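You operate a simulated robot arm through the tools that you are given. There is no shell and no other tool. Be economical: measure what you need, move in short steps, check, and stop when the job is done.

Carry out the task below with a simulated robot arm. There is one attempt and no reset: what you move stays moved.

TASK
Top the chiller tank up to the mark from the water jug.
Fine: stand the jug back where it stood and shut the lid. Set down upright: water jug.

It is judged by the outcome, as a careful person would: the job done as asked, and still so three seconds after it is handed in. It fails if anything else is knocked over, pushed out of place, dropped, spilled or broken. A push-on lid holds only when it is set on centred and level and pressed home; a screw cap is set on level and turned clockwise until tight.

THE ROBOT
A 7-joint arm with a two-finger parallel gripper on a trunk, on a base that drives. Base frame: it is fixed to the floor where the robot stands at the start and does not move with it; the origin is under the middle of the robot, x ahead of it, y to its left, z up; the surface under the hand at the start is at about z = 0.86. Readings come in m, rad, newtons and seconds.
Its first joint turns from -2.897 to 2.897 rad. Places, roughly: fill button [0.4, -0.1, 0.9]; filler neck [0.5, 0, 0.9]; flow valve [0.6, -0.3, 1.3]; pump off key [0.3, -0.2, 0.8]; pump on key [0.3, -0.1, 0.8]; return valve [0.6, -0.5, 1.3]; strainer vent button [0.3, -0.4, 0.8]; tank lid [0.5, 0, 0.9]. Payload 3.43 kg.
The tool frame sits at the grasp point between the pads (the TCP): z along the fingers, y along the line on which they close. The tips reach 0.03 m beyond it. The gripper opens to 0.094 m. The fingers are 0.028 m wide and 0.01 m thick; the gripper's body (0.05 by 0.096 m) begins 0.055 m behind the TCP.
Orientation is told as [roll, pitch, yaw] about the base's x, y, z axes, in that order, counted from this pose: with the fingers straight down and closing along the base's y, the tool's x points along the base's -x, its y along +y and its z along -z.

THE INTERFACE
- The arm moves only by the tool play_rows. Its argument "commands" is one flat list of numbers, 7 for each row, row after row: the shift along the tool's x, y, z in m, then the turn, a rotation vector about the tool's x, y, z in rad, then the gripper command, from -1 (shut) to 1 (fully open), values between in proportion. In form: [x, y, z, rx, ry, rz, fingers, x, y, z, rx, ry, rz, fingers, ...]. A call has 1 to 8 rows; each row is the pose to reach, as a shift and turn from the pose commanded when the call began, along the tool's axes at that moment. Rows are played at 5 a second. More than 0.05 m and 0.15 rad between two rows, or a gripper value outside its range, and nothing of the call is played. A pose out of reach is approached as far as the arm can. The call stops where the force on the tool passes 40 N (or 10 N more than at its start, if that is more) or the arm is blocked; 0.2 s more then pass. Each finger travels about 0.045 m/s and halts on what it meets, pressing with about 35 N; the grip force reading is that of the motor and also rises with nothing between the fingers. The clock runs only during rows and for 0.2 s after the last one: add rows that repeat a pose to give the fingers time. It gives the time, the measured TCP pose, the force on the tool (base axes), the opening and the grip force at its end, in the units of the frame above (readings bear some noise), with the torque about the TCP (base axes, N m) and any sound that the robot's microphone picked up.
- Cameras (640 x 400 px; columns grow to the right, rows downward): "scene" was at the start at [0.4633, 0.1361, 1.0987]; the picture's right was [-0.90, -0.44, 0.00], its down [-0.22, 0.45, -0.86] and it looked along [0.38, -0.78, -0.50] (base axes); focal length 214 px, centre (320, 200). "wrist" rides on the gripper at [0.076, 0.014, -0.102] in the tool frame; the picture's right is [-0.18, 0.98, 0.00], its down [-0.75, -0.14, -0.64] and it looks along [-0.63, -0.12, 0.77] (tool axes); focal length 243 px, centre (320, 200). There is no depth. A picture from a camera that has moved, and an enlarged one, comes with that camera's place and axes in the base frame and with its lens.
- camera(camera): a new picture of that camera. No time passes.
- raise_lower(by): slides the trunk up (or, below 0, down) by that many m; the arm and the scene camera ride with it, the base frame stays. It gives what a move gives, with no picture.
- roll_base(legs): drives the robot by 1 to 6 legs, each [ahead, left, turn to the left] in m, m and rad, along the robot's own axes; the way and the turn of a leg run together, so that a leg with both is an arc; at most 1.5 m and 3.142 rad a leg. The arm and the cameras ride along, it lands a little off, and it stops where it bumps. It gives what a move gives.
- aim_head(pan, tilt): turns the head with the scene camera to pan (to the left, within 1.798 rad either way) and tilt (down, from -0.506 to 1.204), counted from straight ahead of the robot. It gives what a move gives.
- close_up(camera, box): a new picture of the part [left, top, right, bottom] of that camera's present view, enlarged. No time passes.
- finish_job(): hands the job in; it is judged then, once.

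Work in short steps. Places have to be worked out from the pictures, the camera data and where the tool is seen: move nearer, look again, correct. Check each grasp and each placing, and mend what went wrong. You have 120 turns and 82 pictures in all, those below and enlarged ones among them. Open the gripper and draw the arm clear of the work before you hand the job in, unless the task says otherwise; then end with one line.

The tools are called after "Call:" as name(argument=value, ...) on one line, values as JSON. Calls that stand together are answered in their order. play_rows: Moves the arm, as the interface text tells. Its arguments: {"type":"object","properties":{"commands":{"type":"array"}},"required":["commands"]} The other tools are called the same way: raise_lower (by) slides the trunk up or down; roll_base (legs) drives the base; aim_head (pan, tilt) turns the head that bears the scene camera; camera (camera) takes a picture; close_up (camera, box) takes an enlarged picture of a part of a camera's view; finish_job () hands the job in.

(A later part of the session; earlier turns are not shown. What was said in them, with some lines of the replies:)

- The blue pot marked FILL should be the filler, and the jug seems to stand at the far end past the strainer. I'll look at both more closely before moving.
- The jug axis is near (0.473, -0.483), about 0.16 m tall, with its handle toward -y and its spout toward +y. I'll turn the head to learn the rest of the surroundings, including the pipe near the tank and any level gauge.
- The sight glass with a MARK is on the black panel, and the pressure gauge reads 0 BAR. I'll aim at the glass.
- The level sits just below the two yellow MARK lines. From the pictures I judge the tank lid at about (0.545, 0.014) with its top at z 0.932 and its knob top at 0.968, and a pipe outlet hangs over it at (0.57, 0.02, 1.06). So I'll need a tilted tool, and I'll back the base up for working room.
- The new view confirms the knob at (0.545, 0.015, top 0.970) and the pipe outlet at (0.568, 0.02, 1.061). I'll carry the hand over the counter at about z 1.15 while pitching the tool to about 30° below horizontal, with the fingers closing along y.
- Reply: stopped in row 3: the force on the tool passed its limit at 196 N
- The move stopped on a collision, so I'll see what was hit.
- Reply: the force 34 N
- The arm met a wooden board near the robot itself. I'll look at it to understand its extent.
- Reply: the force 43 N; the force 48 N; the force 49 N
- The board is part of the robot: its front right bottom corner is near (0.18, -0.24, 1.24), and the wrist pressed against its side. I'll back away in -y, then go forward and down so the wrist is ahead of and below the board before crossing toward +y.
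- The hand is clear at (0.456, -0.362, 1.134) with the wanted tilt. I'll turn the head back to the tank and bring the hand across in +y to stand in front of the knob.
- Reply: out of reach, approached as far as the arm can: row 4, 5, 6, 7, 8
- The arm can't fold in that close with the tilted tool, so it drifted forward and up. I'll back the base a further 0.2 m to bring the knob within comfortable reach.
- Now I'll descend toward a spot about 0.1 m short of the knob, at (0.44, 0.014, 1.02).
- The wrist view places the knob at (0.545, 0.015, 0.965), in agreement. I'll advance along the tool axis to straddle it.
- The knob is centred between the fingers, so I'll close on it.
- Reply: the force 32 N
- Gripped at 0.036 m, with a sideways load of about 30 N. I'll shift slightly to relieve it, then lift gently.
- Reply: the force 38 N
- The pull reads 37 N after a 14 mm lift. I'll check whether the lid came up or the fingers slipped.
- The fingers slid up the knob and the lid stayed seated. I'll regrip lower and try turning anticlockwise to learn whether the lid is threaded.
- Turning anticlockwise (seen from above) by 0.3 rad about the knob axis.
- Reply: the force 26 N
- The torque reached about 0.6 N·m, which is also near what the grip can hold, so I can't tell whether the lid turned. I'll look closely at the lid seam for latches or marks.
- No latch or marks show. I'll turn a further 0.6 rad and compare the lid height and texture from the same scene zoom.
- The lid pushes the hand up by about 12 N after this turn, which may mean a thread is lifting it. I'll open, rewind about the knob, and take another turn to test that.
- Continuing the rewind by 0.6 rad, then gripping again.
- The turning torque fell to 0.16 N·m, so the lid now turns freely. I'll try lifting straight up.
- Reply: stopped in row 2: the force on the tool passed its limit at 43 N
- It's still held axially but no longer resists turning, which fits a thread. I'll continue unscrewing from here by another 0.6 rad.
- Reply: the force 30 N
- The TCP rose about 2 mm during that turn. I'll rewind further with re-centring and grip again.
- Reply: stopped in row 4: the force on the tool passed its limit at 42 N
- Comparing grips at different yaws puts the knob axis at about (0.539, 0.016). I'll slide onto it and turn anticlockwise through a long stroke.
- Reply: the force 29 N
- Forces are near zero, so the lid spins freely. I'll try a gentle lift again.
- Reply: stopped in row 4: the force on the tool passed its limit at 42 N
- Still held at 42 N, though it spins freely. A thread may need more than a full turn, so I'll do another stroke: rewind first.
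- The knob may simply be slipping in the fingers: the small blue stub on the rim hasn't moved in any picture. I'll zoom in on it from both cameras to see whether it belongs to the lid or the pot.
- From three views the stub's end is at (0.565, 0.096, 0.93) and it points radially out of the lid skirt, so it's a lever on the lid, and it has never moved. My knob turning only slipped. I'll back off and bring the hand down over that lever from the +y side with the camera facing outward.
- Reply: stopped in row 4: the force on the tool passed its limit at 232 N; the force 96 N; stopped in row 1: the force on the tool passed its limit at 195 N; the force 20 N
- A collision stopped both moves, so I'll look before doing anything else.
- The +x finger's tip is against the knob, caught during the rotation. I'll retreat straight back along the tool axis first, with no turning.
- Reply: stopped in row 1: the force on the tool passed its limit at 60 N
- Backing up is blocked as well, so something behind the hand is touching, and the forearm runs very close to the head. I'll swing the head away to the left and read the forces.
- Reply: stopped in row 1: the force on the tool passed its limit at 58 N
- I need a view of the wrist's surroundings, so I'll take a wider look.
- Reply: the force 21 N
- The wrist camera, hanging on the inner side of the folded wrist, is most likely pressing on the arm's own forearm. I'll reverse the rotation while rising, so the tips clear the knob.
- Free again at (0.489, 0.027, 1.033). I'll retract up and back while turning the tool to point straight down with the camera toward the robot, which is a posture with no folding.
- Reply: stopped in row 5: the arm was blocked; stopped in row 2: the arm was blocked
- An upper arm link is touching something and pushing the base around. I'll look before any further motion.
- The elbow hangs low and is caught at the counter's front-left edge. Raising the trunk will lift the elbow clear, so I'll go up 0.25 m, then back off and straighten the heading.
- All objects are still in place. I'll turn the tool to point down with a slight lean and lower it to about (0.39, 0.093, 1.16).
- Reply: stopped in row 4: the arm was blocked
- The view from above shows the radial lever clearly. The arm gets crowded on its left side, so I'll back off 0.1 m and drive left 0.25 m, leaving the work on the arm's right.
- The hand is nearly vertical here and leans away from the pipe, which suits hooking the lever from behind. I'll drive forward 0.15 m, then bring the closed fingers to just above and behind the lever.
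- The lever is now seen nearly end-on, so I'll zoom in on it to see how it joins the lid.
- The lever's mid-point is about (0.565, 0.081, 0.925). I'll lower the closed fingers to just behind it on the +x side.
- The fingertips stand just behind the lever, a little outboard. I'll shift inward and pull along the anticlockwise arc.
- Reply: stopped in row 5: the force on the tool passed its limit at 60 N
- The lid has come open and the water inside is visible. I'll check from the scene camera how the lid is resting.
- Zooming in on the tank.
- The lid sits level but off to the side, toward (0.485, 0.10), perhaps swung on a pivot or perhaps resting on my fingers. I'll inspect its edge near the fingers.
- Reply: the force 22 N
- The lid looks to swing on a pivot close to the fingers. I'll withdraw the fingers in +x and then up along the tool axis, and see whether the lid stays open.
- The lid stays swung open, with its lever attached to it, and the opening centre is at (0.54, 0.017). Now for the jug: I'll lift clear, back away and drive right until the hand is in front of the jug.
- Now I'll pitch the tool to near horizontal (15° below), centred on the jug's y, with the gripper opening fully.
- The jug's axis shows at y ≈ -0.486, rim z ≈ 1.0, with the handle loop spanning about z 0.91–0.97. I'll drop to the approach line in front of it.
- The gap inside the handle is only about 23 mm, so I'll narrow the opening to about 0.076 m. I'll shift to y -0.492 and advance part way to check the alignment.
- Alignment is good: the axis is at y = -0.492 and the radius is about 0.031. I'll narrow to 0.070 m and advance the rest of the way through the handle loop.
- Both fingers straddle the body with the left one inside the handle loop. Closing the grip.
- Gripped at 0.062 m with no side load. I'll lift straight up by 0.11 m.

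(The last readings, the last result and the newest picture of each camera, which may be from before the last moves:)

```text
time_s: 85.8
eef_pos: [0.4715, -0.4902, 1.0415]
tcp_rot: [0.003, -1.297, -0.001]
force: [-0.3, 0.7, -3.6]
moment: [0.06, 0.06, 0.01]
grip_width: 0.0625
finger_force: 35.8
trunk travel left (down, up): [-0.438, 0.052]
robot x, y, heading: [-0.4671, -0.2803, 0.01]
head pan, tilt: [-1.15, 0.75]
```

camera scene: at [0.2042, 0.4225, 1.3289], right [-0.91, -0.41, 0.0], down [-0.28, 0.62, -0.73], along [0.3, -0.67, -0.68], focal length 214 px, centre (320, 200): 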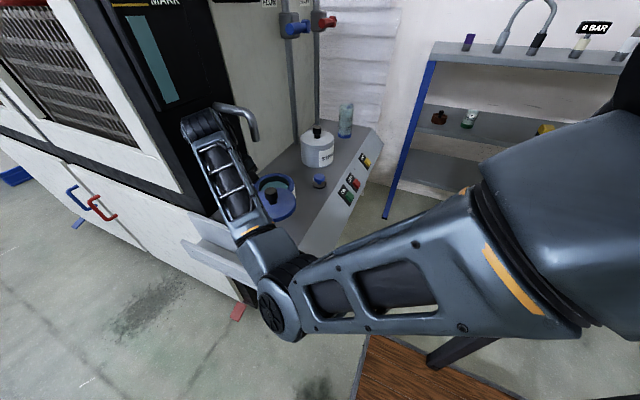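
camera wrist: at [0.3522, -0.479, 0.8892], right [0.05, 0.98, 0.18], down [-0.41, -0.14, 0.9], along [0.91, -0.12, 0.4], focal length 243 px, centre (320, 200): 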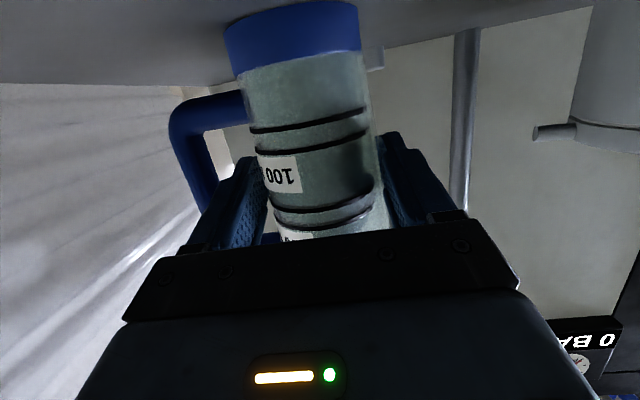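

The jug is up and weighs about 0.4 kg. I'll raise it a little more and drive left so that it ends next to the tank opening.

Call:
play_rows(commands=[-0.0145, 0, -0.004, 0, 0, 0, -1, -0.0289, 0, -0.008, 0, 0, 0, -1, -0.0482, 0, -0.0134, 0, 0, 0, -1])

Call:
roll_base(legs=[[0, 0.4, 0], [0.05, 0, 0]])

Call:
aim_head(pan=-0.55, tilt=0.4)

Call:
camera(camera="scene")

```text
time_s: 86.6
eef_pos: [0.473, -0.4915, 1.0934]
tcp_rot: [-0.003, -1.297, 0.0]
force: [0.6, 0.4, -3.9]
moment: [0.06, 0.02, 0.01]
grip_width: 0.0624
finger_force: 34.8
trunk travel left (down, up): [-0.438, 0.052]
robot x, y, heading: [-0.4655, -0.2799, 0.013]
head pan, tilt: [-1.15, 0.75]
```

```text
time_s: 89.7
eef_pos: [0.5155, -0.0739, 1.0936]
tcp_rot: [-0.001, -1.297, 0.006]
force: [-0.6, -0.7, -3.2]
moment: [0.09, 0.04, 0.04]
grip_width: 0.0624
finger_force: 35.1
trunk travel left (down, up): [-0.438, 0.052]
robot x, y, heading: [-0.4227, 0.1309, 0.015]
head pan, tilt: [-1.15, 0.75]
```

```text
time_s: 90.7
eef_pos: [0.515, -0.0738, 1.0925]
tcp_rot: [-0.002, -1.297, 0.006]
force: [-0.2, -0.1, -3.1]
moment: [0.06, 0.05, -0.02]
grip_width: 0.0621
finger_force: 35.4
trunk travel left (down, up): [-0.438, 0.052]
robot x, y, heading: [-0.4233, 0.1273, 0.019]
head pan, tilt: [-0.55, 0.4]
```

```text
20 pictures are left
camera scene: at [0.0775, 0.3075, 1.3601], right [-0.51, -0.86, 0.0], down [-0.34, 0.2, -0.92], along [0.79, -0.47, -0.39], focal length 214 px, centre (320, 200)
```

scene: 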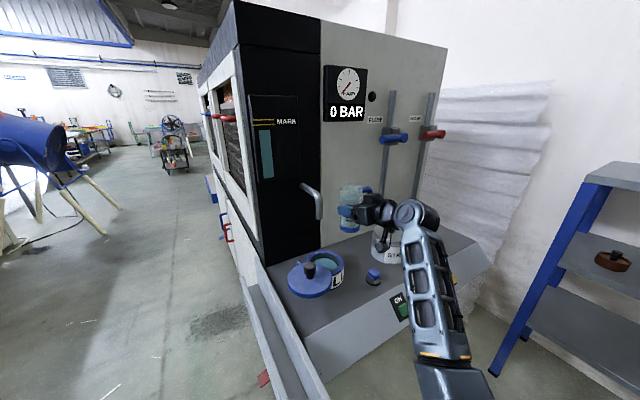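

A very good view: gauge, opening and jug are all in sight. I'll bring the jug beside the opening at z 1.02 and tilt it to 32°, which should be short of pouring.

Call:
play_rows(commands=[0.0324, 0.002, 0.018, 0, 0, 0, -1, 0.0648, 0.004, 0.0359, 0, 0, 0, -1, 0.0648, 0.004, 0.0359, 0.0379, 0, -0.1348, -1, 0.0648, 0.004, 0.0359, 0.0757, 0, -0.2696, -1, 0.0648, 0.004, 0.0359, 0.1136, 0, -0.4045, -1, 0.0648, 0.004, 0.0359, 0.1515, 0, -0.5393, -1])

Call:
close_up(camera="scene", box=[240, 100, 420, 310])

```text
time_s: 92.1
eef_pos: [0.5319, -0.0705, 1.0196]
tcp_rot: [-1.164, -0.951, 1.09]
force: [-0.3, -0.3, -3.5]
moment: [0.09, 0.07, -0.01]
grip_width: 0.0624
finger_force: 34.6
trunk travel left (down, up): [-0.438, 0.052]
robot x, y, heading: [-0.4203, 0.1277, 0.017]
head pan, tilt: [-0.55, 0.4]
```

```text
1.90 times, centred on (330, 205) of scene
camera zoom: at [0.0776, 0.3075, 1.3602], right [-0.51, -0.86, 0.0], down [-0.34, 0.2, -0.92], along [0.79, -0.47, -0.39], focal length 408 px, centre (301, 190)
```

zoom: 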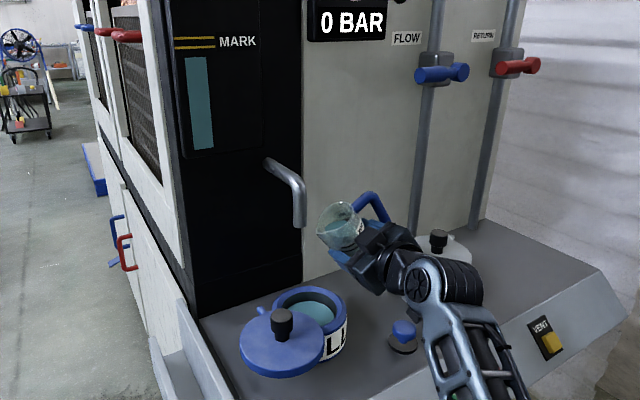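

At 32° nothing pours yet. I'll lower the lip close over the opening and tilt to about 40°.

Call:
play_rows(commands=[0.0192, 0.0125, 0.0054, 0, 0, 0, -1, 0.0383, 0.025, 0.0108, 0, 0, 0, -1, 0.0383, 0.025, 0.0108, 0.0379, 0, -0.1348, -1, 0.0383, 0.025, 0.0108, 0.0379, 0, -0.1348, -1])

Call:
close_up(camera="scene", box=[240, 100, 420, 310])

```text
time_s: 93.1
eef_pos: [0.5336, -0.0711, 0.973]
tcp_rot: [-1.264, -0.826, 1.163]
force: [0.1, 0.1, -3.6]
moment: [0.06, 0.09, -0.03]
grip_width: 0.0623
finger_force: 34.7
trunk travel left (down, up): [-0.438, 0.052]
robot x, y, heading: [-0.4197, 0.1311, 0.015]
head pan, tilt: [-0.55, 0.4]
```

```text
1.90 times, centred on (330, 205) of scene
camera zoom: at [0.0776, 0.3075, 1.3602], right [-0.51, -0.86, 0.0], down [-0.34, 0.2, -0.92], along [0.79, -0.47, -0.39], focal length 408 px, centre (301, 190)
```

zoom: 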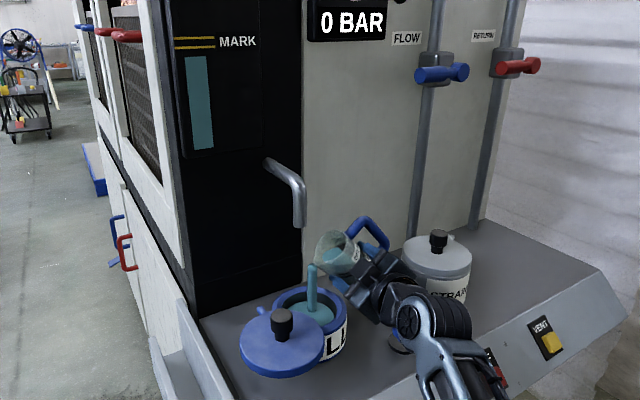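

It's pouring cleanly into the opening. I'll hold this angle for a second and recheck the gauge.

Call:
play_rows(commands=[0, 0, 0, 0, 0, 0, -1, 0, 0, 0, 0, 0, 0, -1, 0, 0, 0, 0.0135, 0, -0.048, -1, 0, 0, 0, 0.0135, 0, -0.048, -1])

Call:
close_up(camera="scene", box=[240, 100, 420, 310])

```text
time_s: 94.1
eef_pos: [0.5323, -0.0702, 0.9738]
tcp_rot: [-1.288, -0.781, 1.184]
force: [-0.1, -1.0, -2.8]
moment: [0.1, 0.07, -0.01]
grip_width: 0.0622
finger_force: 34.8
trunk travel left (down, up): [-0.438, 0.052]
robot x, y, heading: [-0.426, 0.1301, 0.017]
head pan, tilt: [-0.55, 0.4]
```

```text
1.90 times, centred on (330, 205) of scene
camera zoom: at [0.0776, 0.3076, 1.3602], right [-0.51, -0.86, 0.0], down [-0.34, 0.2, -0.92], along [0.79, -0.47, -0.39], focal length 408 px, centre (301, 190)
```

zoom: 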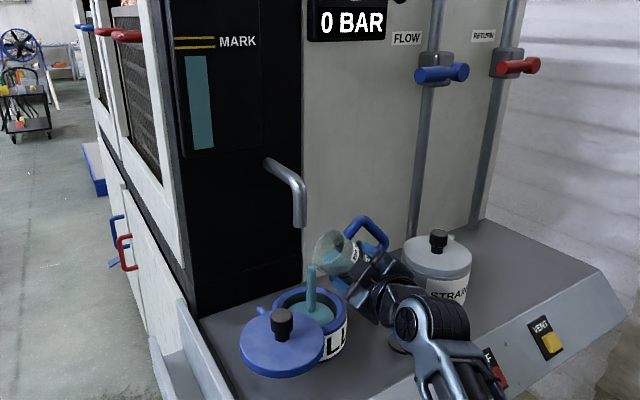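

Still flowing well. I'll tilt a little further and read the gauge at higher zoom.

Call:
play_rows(commands=[0, 0, 0, 0.0135, 0, -0.048, -1, 0, 0, 0, 0.0135, 0, -0.048, -1, 0, 0, 0, 0.0135, 0, -0.048, -1, 0, 0, 0, 0.027, 0, -0.096, -1, 0, 0, 0, 0.027, 0, -0.096, -1])

Call:
close_up(camera="scene", box=[245, 110, 305, 190])

```text
time_s: 95.3
eef_pos: [0.5323, -0.0689, 0.9738]
tcp_rot: [-1.337, -0.688, 1.216]
force: [1.0, 0.3, -3.0]
moment: [0.09, 0.07, -0.01]
grip_width: 0.0621
finger_force: 35.5
trunk travel left (down, up): [-0.438, 0.052]
robot x, y, heading: [-0.4197, 0.1329, 0.016]
head pan, tilt: [-0.55, 0.4]
```

```text
5.00 times, centred on (275, 150) of scene
camera zoom: at [0.0776, 0.3076, 1.3602], right [-0.51, -0.86, 0.0], down [-0.34, 0.2, -0.92], along [0.79, -0.47, -0.39], focal length 1072 px, centre (545, 450)
```

zoom: 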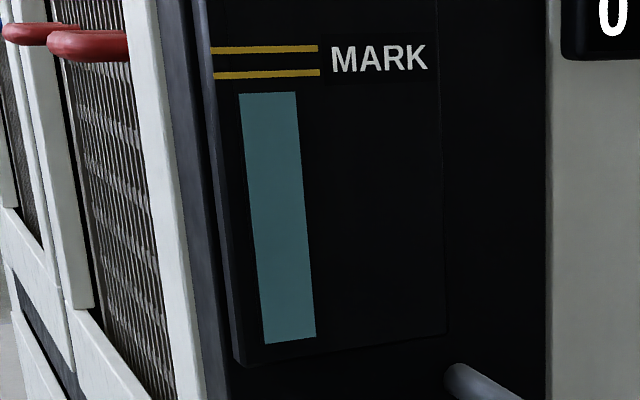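

Level has covered about a third of the gap to the lower line. Continuing with a slow tilt for another 1.6 s.

Call:
play_rows(commands=[0, 0, 0, 0.0135, 0, -0.048, -1, 0, 0, 0, 0.0135, 0, -0.048, -1, 0, 0, 0, 0.027, 0, -0.096, -1, 0, 0, 0, 0.027, 0, -0.096, -1, 0, 0, 0, 0.0405, 0, -0.144, -1, 0, 0, 0, 0.0405, 0, -0.144, -1, 0, 0, 0, 0.0405, 0, -0.144, -1, 0, 0, 0, 0.0405, 0, -0.144, -1])

Call:
close_up(camera="scene", box=[240, 100, 420, 310])

```text
time_s: 97.1
eef_pos: [0.5335, -0.0689, 0.9732]
tcp_rot: [-1.397, -0.548, 1.253]
force: [-0.2, 0.2, -3.2]
moment: [0.03, 0.05, -0.02]
grip_width: 0.062
finger_force: 35.1
trunk travel left (down, up): [-0.438, 0.052]
robot x, y, heading: [-0.4198, 0.1286, 0.015]
head pan, tilt: [-0.55, 0.4]
```

```text
1.90 times, centred on (330, 205) of scene
camera zoom: at [0.0775, 0.3076, 1.3602], right [-0.51, -0.86, 0.0], down [-0.34, 0.2, -0.92], along [0.79, -0.47, -0.39], focal length 408 px, centre (301, 190)
```

zoom: 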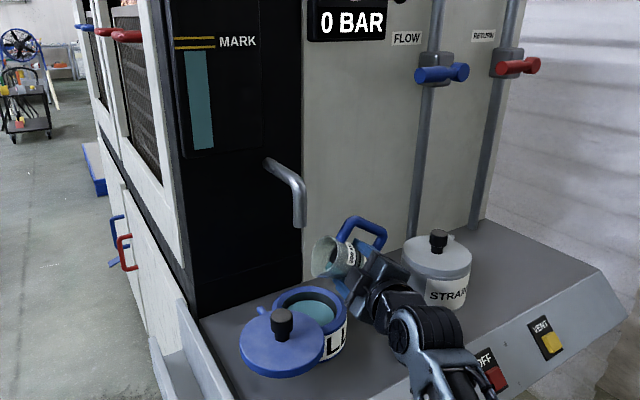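

The stream stopped at this angle and the level is just under the lower line. I'll tilt about 0.12 rad more, slowly.

Call:
play_rows(commands=[0, 0, 0, 0.0108, 0, -0.0385, -1, 0, 0, 0, 0.0216, 0, -0.077, -1, 0, 0, 0, 0.0325, 0, -0.1156, -1, 0, 0, 0, 0.0325, 0, -0.1156, -1, 0, 0, 0, 0.0325, 0, -0.1156, -1, 0, 0, 0, 0.0325, 0, -0.1156, -1, 0, 0, 0, 0.0325, 0, -0.1156, -1])

Call:
close_up(camera="scene", box=[245, 110, 365, 270])

```text
time_s: 98.7
eef_pos: [0.532, -0.071, 0.973]
tcp_rot: [-1.44, -0.432, 1.272]
force: [0.3, 0.4, -2.4]
moment: [0.05, 0.0, 0.02]
grip_width: 0.062
finger_force: 35.1
trunk travel left (down, up): [-0.438, 0.052]
robot x, y, heading: [-0.4203, 0.13, 0.021]
head pan, tilt: [-0.55, 0.4]
```

```text
2.50 times, centred on (305, 190) of scene
camera zoom: at [0.0775, 0.3076, 1.3602], right [-0.51, -0.86, 0.0], down [-0.34, 0.2, -0.92], along [0.79, -0.47, -0.39], focal length 536 px, centre (358, 225)
```

zoom: 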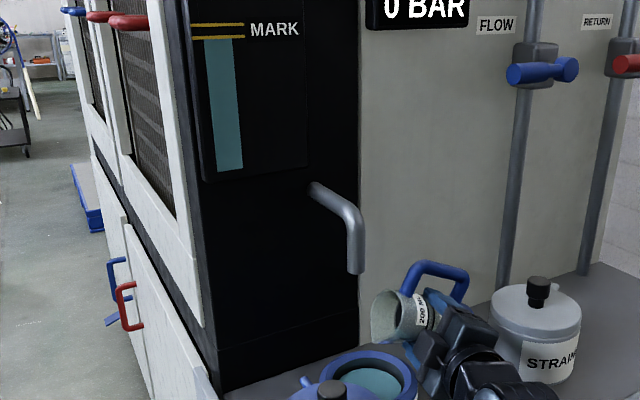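

The level is almost at the lower line; the middle of the band needs about two-thirds of a line spacing more. Tilting another 0.15 rad.

Call:
play_rows(commands=[0, 0, 0, 0.0135, 0, -0.048, -1, 0, 0, 0, 0.027, 0, -0.096, -1, 0, 0, 0, 0.0405, 0, -0.144, -1, 0, 0, 0, 0.0405, 0, -0.144, -1, 0, 0, 0, 0.0405, 0, -0.144, -1, 0, 0, 0, 0.0405, 0, -0.144, -1, 0, 0, 0, 0.0405, 0, -0.144, -1, 0, 0, 0, 0.0405, 0, -0.144, -1])

Call:
close_up(camera="scene", box=[245, 110, 305, 190])

```text
time_s: 100.5
eef_pos: [0.5319, -0.0697, 0.9739]
tcp_rot: [-1.488, -0.288, 1.288]
force: [0.0, 0.9, -1.1]
moment: [0.06, 0.05, 0.02]
grip_width: 0.0618
finger_force: 35.0
trunk travel left (down, up): [-0.438, 0.052]
robot x, y, heading: [-0.4203, 0.1317, 0.018]
head pan, tilt: [-0.55, 0.4]
```

```text
5.00 times, centred on (275, 150) of scene
camera zoom: at [0.0775, 0.3076, 1.3602], right [-0.51, -0.86, 0.0], down [-0.34, 0.2, -0.92], along [0.79, -0.47, -0.39], focal length 1072 px, centre (545, 450)
```

zoom: 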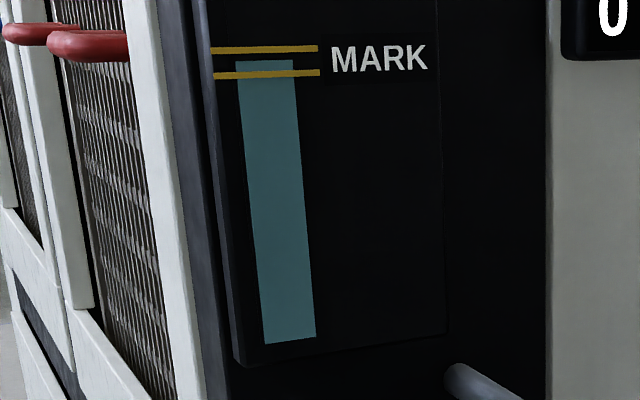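

The level is now midway between the two MARK lines. I'll tilt the jug back upright straight away, rising a little as it comes up.

Call:
play_rows(commands=[0, 0, 0, -0.0379, 0, 0.1348, -1, 0, 0, 0, -0.0757, 0, 0.2696, -1, -0.0013, -0.01, -0.0004, -0.1136, 0, 0.4045, -1, -0.0027, -0.02, -0.0007, -0.1515, 0, 0.5393, -1, -0.004, -0.03, -0.0011, -0.1893, 0, 0.6741, -1, -0.0053, -0.04, -0.0015, -0.2272, 0, 0.8089, -1, -0.0067, -0.05, -0.0018, -0.2651, 0, 0.9437, -1, -0.008, -0.0603, -0.0022, -0.303, 0, 1.0786, -1])

Call:
close_up(camera="scene", box=[245, 100, 405, 310])

```text
time_s: 102.3
eef_pos: [0.5319, -0.0795, 1.0338]
tcp_rot: [-0.498, -1.262, 0.484]
force: [0.4, 0.9, -1.0]
moment: [0.04, 0.01, 0.0]
grip_width: 0.0615
finger_force: 34.4
trunk travel left (down, up): [-0.438, 0.052]
robot x, y, heading: [-0.4248, 0.1316, 0.013]
head pan, tilt: [-0.55, 0.4]
```

```text
1.90 times, centred on (325, 205) of scene
camera zoom: at [0.0775, 0.3077, 1.3602], right [-0.51, -0.86, 0.0], down [-0.34, 0.2, -0.92], along [0.79, -0.47, -0.39], focal length 408 px, centre (310, 190)
```

zoom: 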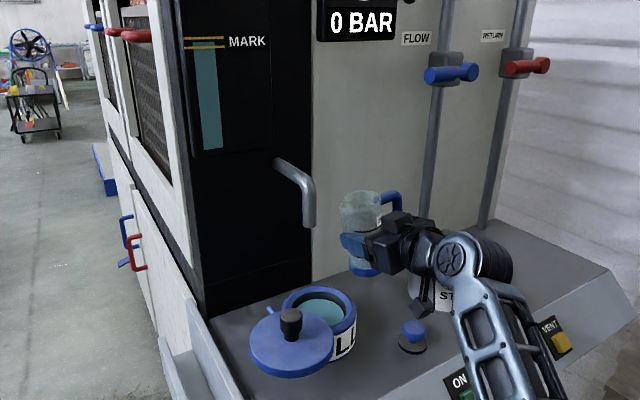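

The level holds inside the band. I'll bring the jug fully upright, raise it, and drive back to where it stood.

Call:
play_rows(commands=[0, 0, 0, -0.0395, 0, 0.1406, -1, -0.0286, -0.0044, -0.008, -0.0395, 0, 0.1406, -1, -0.0572, -0.0087, -0.016, -0.0395, 0, 0.1406, -1])

Call:
roll_base(legs=[[-0.06, 0, 0], [0, -0.41, 0]])

```text
time_s: 103.1
eef_pos: [0.5328, -0.0787, 1.0935]
tcp_rot: [-0.008, -1.297, 0.011]
force: [-0.2, -0.4, -1.3]
moment: [0.05, 0.03, 0.0]
grip_width: 0.0617
finger_force: 34.4
trunk travel left (down, up): [-0.438, 0.052]
robot x, y, heading: [-0.4242, 0.1263, 0.02]
head pan, tilt: [-0.55, 0.4]
```

```text
time_s: 106.2
eef_pos: [0.479, -0.4952, 1.0936]
tcp_rot: [-0.01, -1.298, 0.008]
force: [0.5, 1.1, -2.0]
moment: [0.02, 0.04, 0.01]
grip_width: 0.0617
finger_force: 34.9
trunk travel left (down, up): [-0.438, 0.052]
robot x, y, heading: [-0.4735, -0.2818, 0.011]
head pan, tilt: [-0.55, 0.4]
```

The jug is back over its place, within a few mm. I'll lower it to just above the counter with a small correction.

Call:
play_rows(commands=[0.0374, 0.0025, 0.0087, 0, 0, 0, -1, 0.0748, 0.0025, 0.0174, 0, 0, 0, -1, 0.1122, 0.0025, 0.0261, 0, 0, 0, -1, 0.14, 0.0025, 0.0325, 0, 0, 0, -1, 0.1468, 0.0025, 0.0341, 0, 0, 0, -1])

```text
time_s: 107.4
eef_pos: [0.4715, -0.493, 0.942]
tcp_rot: [-0.011, -1.297, 0.01]
force: [-0.1, 0.1, -1.9]
moment: [0.01, 0.02, 0.04]
grip_width: 0.0614
finger_force: 35.0
trunk travel left (down, up): [-0.438, 0.052]
robot x, y, heading: [-0.4728, -0.2849, 0.013]
head pan, tilt: [-0.55, 0.4]
```

Lowering the last few millimetres until the counter carries it.

Call:
play_rows(commands=[0.0019, 0, 0.0005, 0, 0, 0, -1, 0.0039, 0, 0.0011, 0, 0, 0, -1, 0.0058, 0, 0.0016, 0, 0, 0, -1, 0.0058, 0, 0.0016, 0, 0, 0, -1])

```text
time_s: 108.4
eef_pos: [0.4715, -0.4921, 0.9364]
tcp_rot: [-0.011, -1.297, 0.011]
force: [0.4, -1.3, -0.8]
moment: [0.03, 0.05, 0.03]
grip_width: 0.0613
finger_force: 34.7
trunk travel left (down, up): [-0.438, 0.052]
robot x, y, heading: [-0.4746, -0.2864, 0.019]
head pan, tilt: [-0.55, 0.4]
```

It's at its original height with the load easing. I'll settle one more millimetre, then open just enough to clear the handle.

Call:
play_rows(commands=[0.0014, 0, 0.0004, 0, 0, 0, -1, 0.0014, 0, 0.0004, 0, 0, 0, -1, 0.0014, 0, 0.0004, 0, 0, 0, 0.4, 0.0014, 0, 0.0004, 0, 0, 0, 0.49, 0.0014, 0, 0.0004, 0, 0, 0, 0.49])

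Call:
camera(camera="wrist")

```text
time_s: 109.6
eef_pos: [0.472, -0.4924, 0.9354]
tcp_rot: [-0.01, -1.298, 0.01]
force: [0.2, -0.3, 0.5]
moment: [0.02, 0.01, 0.0]
grip_width: 0.0701
finger_force: 0.1
trunk travel left (down, up): [-0.438, 0.052]
robot x, y, heading: [-0.4731, -0.28, 0.01]
head pan, tilt: [-0.55, 0.4]
```

```text
11 pictures are left
camera wrist: at [0.3526, -0.4792, 0.8885], right [0.05, 0.98, 0.17], down [-0.41, -0.14, 0.9], along [0.91, -0.12, 0.4], focal length 243 px, centre (320, 200)
```

wrist: 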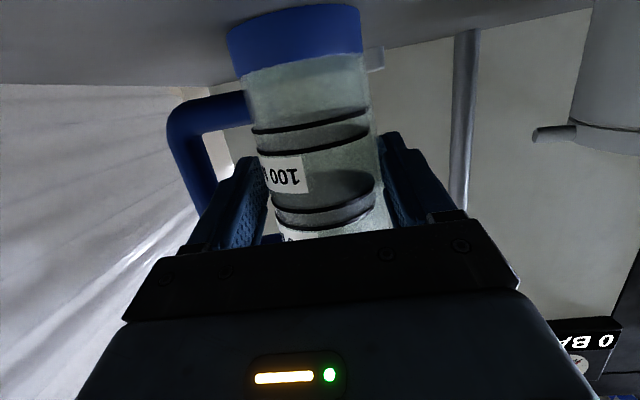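

The jug stands upright in the same spot as in the earlier view. Retreating straight back out of the handle loop, then up.

Call:
play_rows(commands=[0, 0, -0.025, 0, 0, 0, 0.49, 0, 0, -0.055, 0, 0, 0, 0.49, 0, 0, -0.09, 0, 0, 0, 0.49, 0, 0, -0.115, 0, 0, 0, 0.49, -0.04, 0, -0.126, 0, 0, 0, 0.49, -0.08, 0, -0.137, 0, 0, 0, 0, -0.12, 0, -0.148, 0, 0, 0, -0.5, -0.15, 0, -0.156, 0, 0, 0, -1])

```text
time_s: 111.4
eef_pos: [0.362, -0.4928, 1.1203]
tcp_rot: [-0.007, -1.296, 0.007]
force: [-0.4, -0.1, 0.0]
moment: [-0.02, -0.02, -0.03]
grip_width: 0.0019
finger_force: 0.0
trunk travel left (down, up): [-0.438, 0.052]
robot x, y, heading: [-0.4755, -0.2826, 0.014]
head pan, tilt: [-0.55, 0.4]
```

Jug is done. Now the lid: I'll drive left so the hand is in front of the swung-open lid.

Call:
roll_base(legs=[[0, 0.57, 0], [0.03, 0, 0]])

```text
time_s: 115.1
eef_pos: [0.3843, 0.0798, 1.1204]
tcp_rot: [-0.009, -1.296, 0.015]
force: [0.6, 0.4, -0.5]
moment: [0.02, 0.01, -0.01]
grip_width: 0.0
finger_force: 33.0
trunk travel left (down, up): [-0.438, 0.052]
robot x, y, heading: [-0.4532, 0.2869, 0.02]
head pan, tilt: [-0.55, 0.4]
```

Pitching to 30° below horizontal and descending to a pre-grasp in front of the knob.

Call:
play_rows(commands=[0.0274, 0.006, 0.0133, 0, 0.0823, 0, 0, 0.0549, 0.012, 0.0265, 0, 0.1646, 0, 0.3, 0.0823, 0.018, 0.0398, 0, 0.247, 0, 0.3, 0.0823, 0.018, 0.0398, 0, 0.247, 0, 0.3])

Call:
camera(camera="wrist")

```text
time_s: 116.1
eef_pos: [0.402, 0.0991, 1.0311]
tcp_rot: [-0.005, -1.048, 0.011]
force: [-0.4, 0.4, -0.5]
moment: [0.0, 0.01, -0.01]
grip_width: 0.0609
finger_force: 0.1
trunk travel left (down, up): [-0.438, 0.052]
robot x, y, heading: [-0.4522, 0.287, 0.02]
head pan, tilt: [-0.55, 0.4]
```

```text
10 pictures are left
camera wrist: at [0.2737, 0.1123, 1.015], right [0.08, 0.98, 0.16], down [-0.18, -0.14, 0.97], along [0.98, -0.11, 0.17], focal length 243 px, centre (320, 200)
```

wrist: 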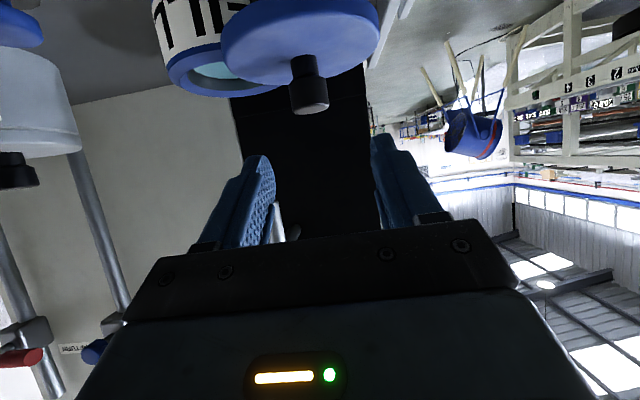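

The knob is at about (0.493, 0.093). Advancing to straddle it.

Call:
play_rows(commands=[0.0039, -0.0022, 0.0373, 0, 0, 0, 0.3, 0.0079, -0.0043, 0.0745, 0, 0, 0, 0.3, 0.0118, -0.0065, 0.1118, 0, 0, 0, 0.3, 0.0118, -0.0065, 0.1118, 0, 0, 0, 0.3])

Call:
camera(camera="wrist")

```text
time_s: 117.1
eef_pos: [0.4898, 0.0917, 0.9668]
tcp_rot: [-0.008, -1.051, 0.011]
force: [0.6, 0.0, 1.9]
moment: [-0.03, -0.01, 0.0]
grip_width: 0.0611
finger_force: 0.1
trunk travel left (down, up): [-0.438, 0.052]
robot x, y, heading: [-0.4525, 0.2849, 0.019]
head pan, tilt: [-0.55, 0.4]
```

```text
9 pictures are left
camera wrist: at [0.3631, 0.1051, 0.9508], right [0.08, 0.98, 0.16], down [-0.18, -0.14, 0.97], along [0.98, -0.11, 0.17], focal length 243 px, centre (320, 200)
```

wrist: 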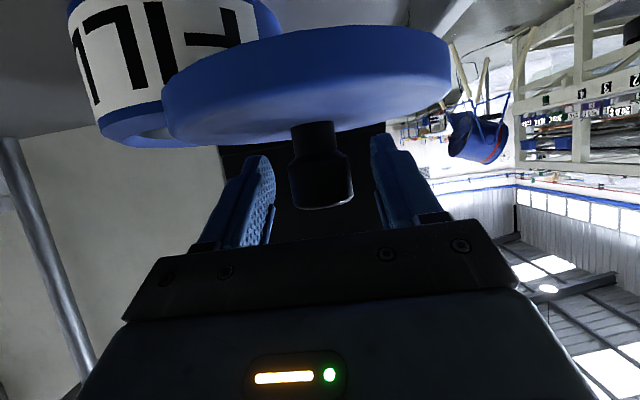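

The knob is centred between the fingers. Closing.

Call:
play_rows(commands=[0.0, 0, 0.003, 0, 0, 0, -1, 0, 0, 0.003, 0, 0, 0, -1, 0, 0, 0.003, 0, 0, 0, -1, 0, 0, 0.003, 0, 0, 0, -1])

```text
time_s: 118.1
eef_pos: [0.4935, 0.0921, 0.9641]
tcp_rot: [-0.004, -1.052, 0.011]
force: [-2.8, 0.9, -2.6]
moment: [0.04, 0.1, 0.15]
grip_width: 0.0355
finger_force: 45.1
trunk travel left (down, up): [-0.438, 0.052]
robot x, y, heading: [-0.4547, 0.2885, 0.015]
head pan, tilt: [-0.55, 0.4]
```

Gripped at (0.4935, 0.092). I'll move the knob along the arc about the pivot near (0.555, 0.078), the first half now, watching forces.

Call:
play_rows(commands=[0.0007, -0.012, -0.0013, 0, 0, 0, -1, 0.0007, -0.024, -0.0013, 0, 0, 0, -1, -0.001, -0.036, 0.0017, 0, 0, 0, -1, -0.0035, -0.047, 0.0061, 0, 0, 0, -1])

```text
time_s: 119.1
eef_pos: [0.5028, 0.0455, 0.9663]
tcp_rot: [-0.007, -1.055, 0.013]
force: [7.3, 10.6, 9.6]
moment: [-0.02, 0.48, 0.26]
grip_width: 0.0341
finger_force: 45.1
trunk travel left (down, up): [-0.438, 0.052]
robot x, y, heading: [-0.4583, 0.2862, 0.015]
head pan, tilt: [-0.55, 0.4]
```

It moves smoothly. Completing the arc to the closed position.

Call:
play_rows(commands=[-0.0035, -0.01, 0.0061, 0, 0, 0, -1, -0.008, -0.018, 0.0139, 0, 0, 0, -1, -0.0132, -0.0244, 0.023, 0, 0, 0, -1, -0.0191, -0.0287, 0.0334, 0, 0, 0, -1, -0.0191, -0.0287, 0.0334, 0, 0, 0, -1])

Call:
close_up(camera="scene", box=[220, 150, 380, 290])

```text
time_s: 120.3
eef_pos: [0.5383, 0.0157, 0.9654]
tcp_rot: [-0.008, -1.057, 0.014]
force: [-1.6, 11.5, 29.6]
moment: [0.28, 0.01, 0.42]
grip_width: 0.0339
finger_force: 44.7
trunk travel left (down, up): [-0.438, 0.052]
robot x, y, heading: [-0.4544, 0.2828, 0.017]
head pan, tilt: [-0.55, 0.4]
```

```text
2.86 times, centred on (300, 220) of scene
camera zoom: at [0.0435, 0.4652, 1.3607], right [-0.51, -0.86, 0.0], down [-0.34, 0.2, -0.92], along [0.8, -0.47, -0.39], focal length 613 px, centre (377, 143)
```

zoom: 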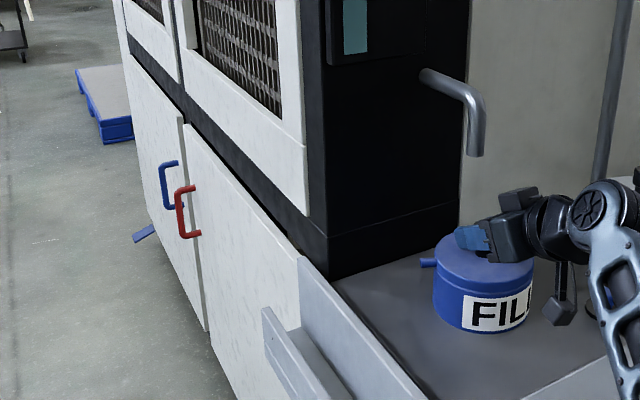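

The lid is back over the tank with the knob at its original (0.538, 0.016) and the lever where it began. I'll release and withdraw to check the seating.

Call:
play_rows(commands=[0, 0, 0, 0, 0, 0, 0.0, 0, 0, 0, 0, 0, 0, 0.3, 0, 0, 0, 0, 0, 0, 0.3, 0, 0, -0.03, 0, 0, 0, 0.3, 0, 0, -0.065, 0, 0, 0, 0.3, 0, 0, -0.1, 0, 0, 0, 0.3])

Call:
camera(camera="wrist")

Call:
close_up(camera="scene", box=[310, 190, 370, 240])

```text
time_s: 121.7
eef_pos: [0.4524, 0.0134, 1.0118]
tcp_rot: [-0.006, -1.047, 0.012]
force: [0.2, 0.6, 0.4]
moment: [-0.02, -0.04, 0.01]
grip_width: 0.0612
finger_force: 0.0
trunk travel left (down, up): [-0.438, 0.052]
robot x, y, heading: [-0.454, 0.2833, 0.02]
head pan, tilt: [-0.55, 0.4]
```

```text
7 pictures are left
camera wrist: at [0.3255, 0.0268, 0.9964], right [0.08, 0.98, 0.16], down [-0.18, -0.14, 0.97], along [0.98, -0.11, 0.17], focal length 243 px, centre (320, 200)
```

wrist: 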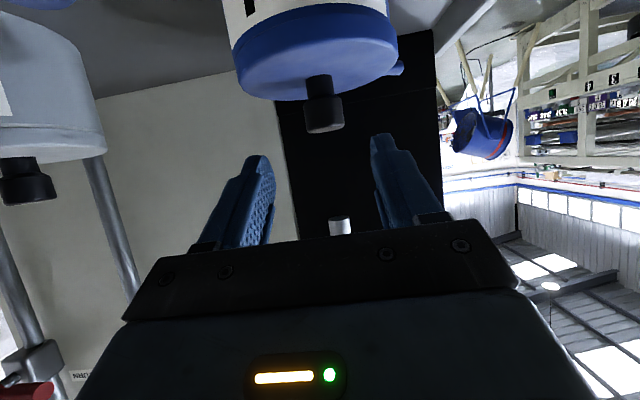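

```text
8.00 times, centred on (340, 215) of scene
camera zoom: at [0.0448, 0.4647, 1.3601], right [-0.51, -0.86, 0.0], down [-0.34, 0.2, -0.92], along [0.79, -0.47, -0.39], focal length 1716 px, centre (160, 80)
```

zoom: 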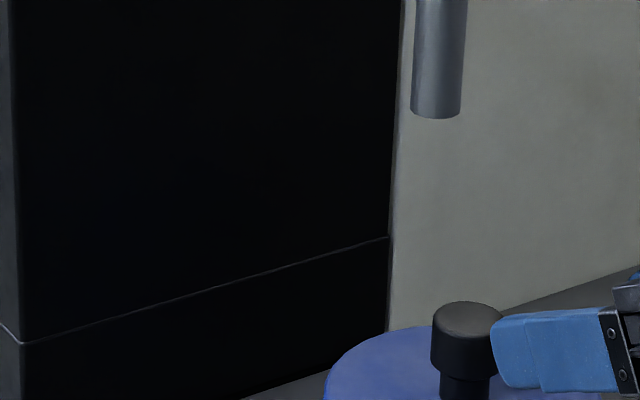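

It looks closed. I'll zoom on the seam to confirm the lid is flush and centred.

Call:
close_up(camera="wrist", box=[210, 0, 430, 150])

```text
2.67 times, centred on (320, 75) of wrist
camera zoom: at [0.3255, 0.0268, 0.9964], right [0.08, 0.98, 0.16], down [-0.18, -0.14, 0.97], along [0.98, -0.11, 0.17], focal length 647 px, centre (320, 533)
```

zoom: 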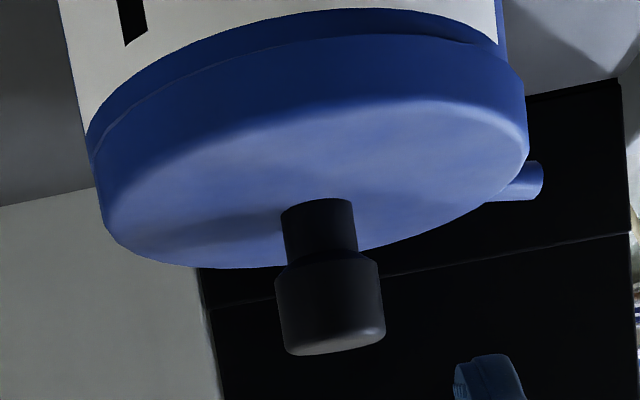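

At the +y side the lid still overhangs the body slightly, so the swing is a few millimetres short of fully shut. I'll close the fingers and nudge the knob toward +x with a slight -y until it stops.

Call:
play_rows(commands=[0, 0, 0, 0, 0, 0, -1, 0, 0, 0, 0, 0, 0, -1, 0, 0, 0, 0, 0, 0, -1, 0.01, 0.0015, 0.0197, 0, 0, 0, -1, 0.02, 0.003, 0.0393, 0, 0, 0, -1])

Call:
play_rows(commands=[-0.002, -0.0012, 0.0035, 0, 0, 0, -1, -0.004, -0.0024, 0.007, 0, 0, 0, -1, -0.006, -0.0036, 0.0105, 0, 0, 0, -1, -0.008, -0.0048, 0.014, 0, 0, 0, -1, -0.01, -0.006, 0.0175, 0, 0, 0, -1, -0.012, -0.0072, 0.021, 0, 0, 0, -1, -0.014, -0.0084, 0.0245, 0, 0, 0, -1, -0.016, -0.0096, 0.028, 0, 0, 0, -1])

```text
time_s: 122.9
eef_pos: [0.4782, 0.0166, 0.9747]
tcp_rot: [-0.006, -1.051, 0.011]
force: [0.2, 0.4, -0.2]
moment: [0.03, 0.01, 0.01]
grip_width: 0.0
finger_force: 33.8
trunk travel left (down, up): [-0.438, 0.052]
robot x, y, heading: [-0.4539, 0.2833, 0.018]
head pan, tilt: [-0.55, 0.4]
```

```text
time_s: 124.0
eef_pos: [0.4901, 0.0129, 0.976]
tcp_rot: [0.002, -1.048, 0.01]
force: [-17.7, 3.2, 5.7]
moment: [0.07, -0.12, 0.18]
grip_width: 0.0
finger_force: 33.3
trunk travel left (down, up): [-0.438, 0.052]
robot x, y, heading: [-0.4555, 0.2872, 0.025]
head pan, tilt: [-0.55, 0.4]
stopped in row 5: the force on the tool passed its limit at 48 N (the readings are from after the stop); the commanded pose is now the measured one
```

It stopped firmly at 48 N. I'll back off and recheck the seam.

Call:
play_rows(commands=[0, 0, -0.02, 0, 0, 0, -1, 0, 0, -0.05, 0, 0, 0, -1, -0.01, 0, -0.085, 0, 0, 0, -1])

Call:
close_up(camera="wrist", box=[210, 0, 430, 150])

```text
time_s: 124.8
eef_pos: [0.4238, 0.0115, 1.0287]
tcp_rot: [0.0, -1.048, 0.008]
force: [-0.3, -0.1, 0.1]
moment: [0.01, -0.01, 0.0]
grip_width: 0.0
finger_force: 32.9
trunk travel left (down, up): [-0.438, 0.052]
robot x, y, heading: [-0.4552, 0.2872, 0.021]
head pan, tilt: [-0.55, 0.4]
```

```text
2.67 times, centred on (320, 75) of wrist
camera zoom: at [0.2967, 0.024, 1.0131], right [0.08, 0.98, 0.16], down [-0.18, -0.14, 0.97], along [0.98, -0.11, 0.16], focal length 647 px, centre (320, 533)
```

zoom: 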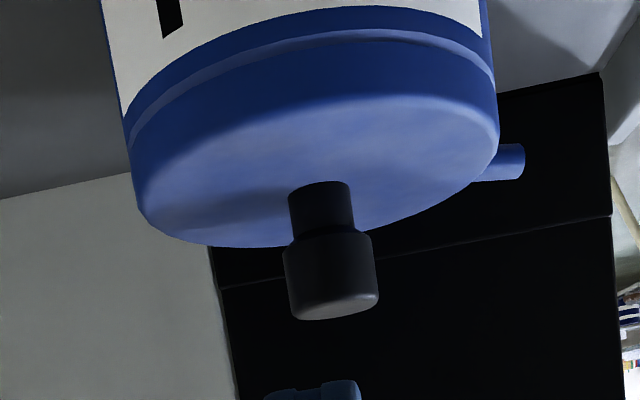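

The seam is now even all round, as it was at the start, so the lid is fully shut. I'll draw the arm clear, open the gripper and take a final overview.

Call:
play_rows(commands=[-0.04, 0, -0.02, 0, 0, 0, 0, -0.08, 0, -0.04, 0, 0, 0, 0.5, -0.11, 0, -0.06, 0, 0, 0, 1])

Call:
roll_base(legs=[[-0.15, 0, 0]])

Call:
camera(camera="scene")

Call:
close_up(camera="scene", box=[240, 100, 440, 300])

```text
time_s: 125.6
eef_pos: [0.429, 0.0139, 1.155]
tcp_rot: [-0.002, -1.047, 0.009]
force: [0.0, 0.8, -0.6]
moment: [0.0, 0.02, -0.01]
grip_width: 0.0659
finger_force: 0.0
trunk travel left (down, up): [-0.438, 0.052]
robot x, y, heading: [-0.4555, 0.285, 0.013]
head pan, tilt: [-0.55, 0.4]
```

```text
time_s: 127.0
eef_pos: [0.2774, 0.0103, 1.1547]
tcp_rot: [-0.004, -1.046, 0.009]
force: [-0.5, 0.2, -0.2]
moment: [-0.01, 0.02, 0.01]
grip_width: 0.0938
finger_force: 0.1
trunk travel left (down, up): [-0.438, 0.052]
robot x, y, heading: [-0.6055, 0.2797, 0.015]
head pan, tilt: [-0.55, 0.4]
```

```text
3 pictures are left
camera scene: at [-0.108, 0.4617, 1.3602], right [-0.51, -0.86, 0.0], down [-0.34, 0.2, -0.92], along [0.79, -0.47, -0.39], focal length 214 px, centre (320, 200)
```

scene: 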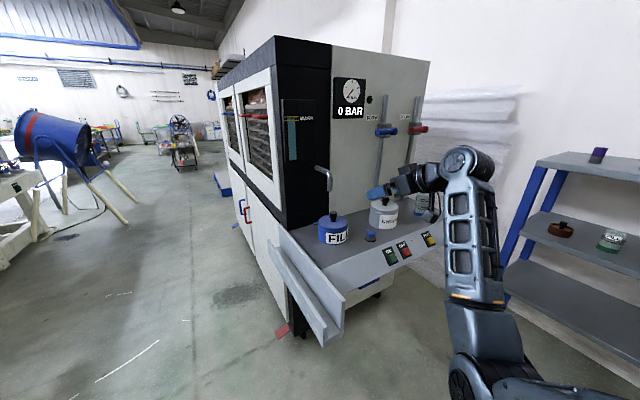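

```text
2.00 times, centred on (340, 200) of scene
camera zoom: at [-0.108, 0.4617, 1.3602], right [-0.51, -0.86, 0.0], down [-0.34, 0.2, -0.92], along [0.79, -0.47, -0.39], focal length 429 px, centre (280, 200)
```

zoom: 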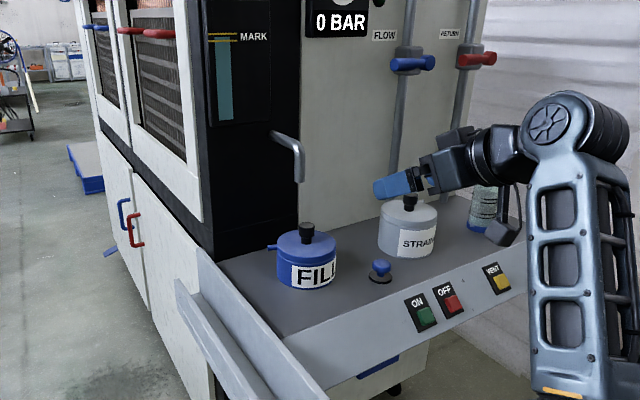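

The level sits between the MARK lines, the lid is shut, the jug stands where it stood, and nothing else has moved. The arm is clear with the gripper open, so I'm handing in.

Call:
finish_job()

```text
The job is handed in.
```

The chiller tank is topped up to between the MARK lines, the jug is standing upright back in its place, and the lid is shut.
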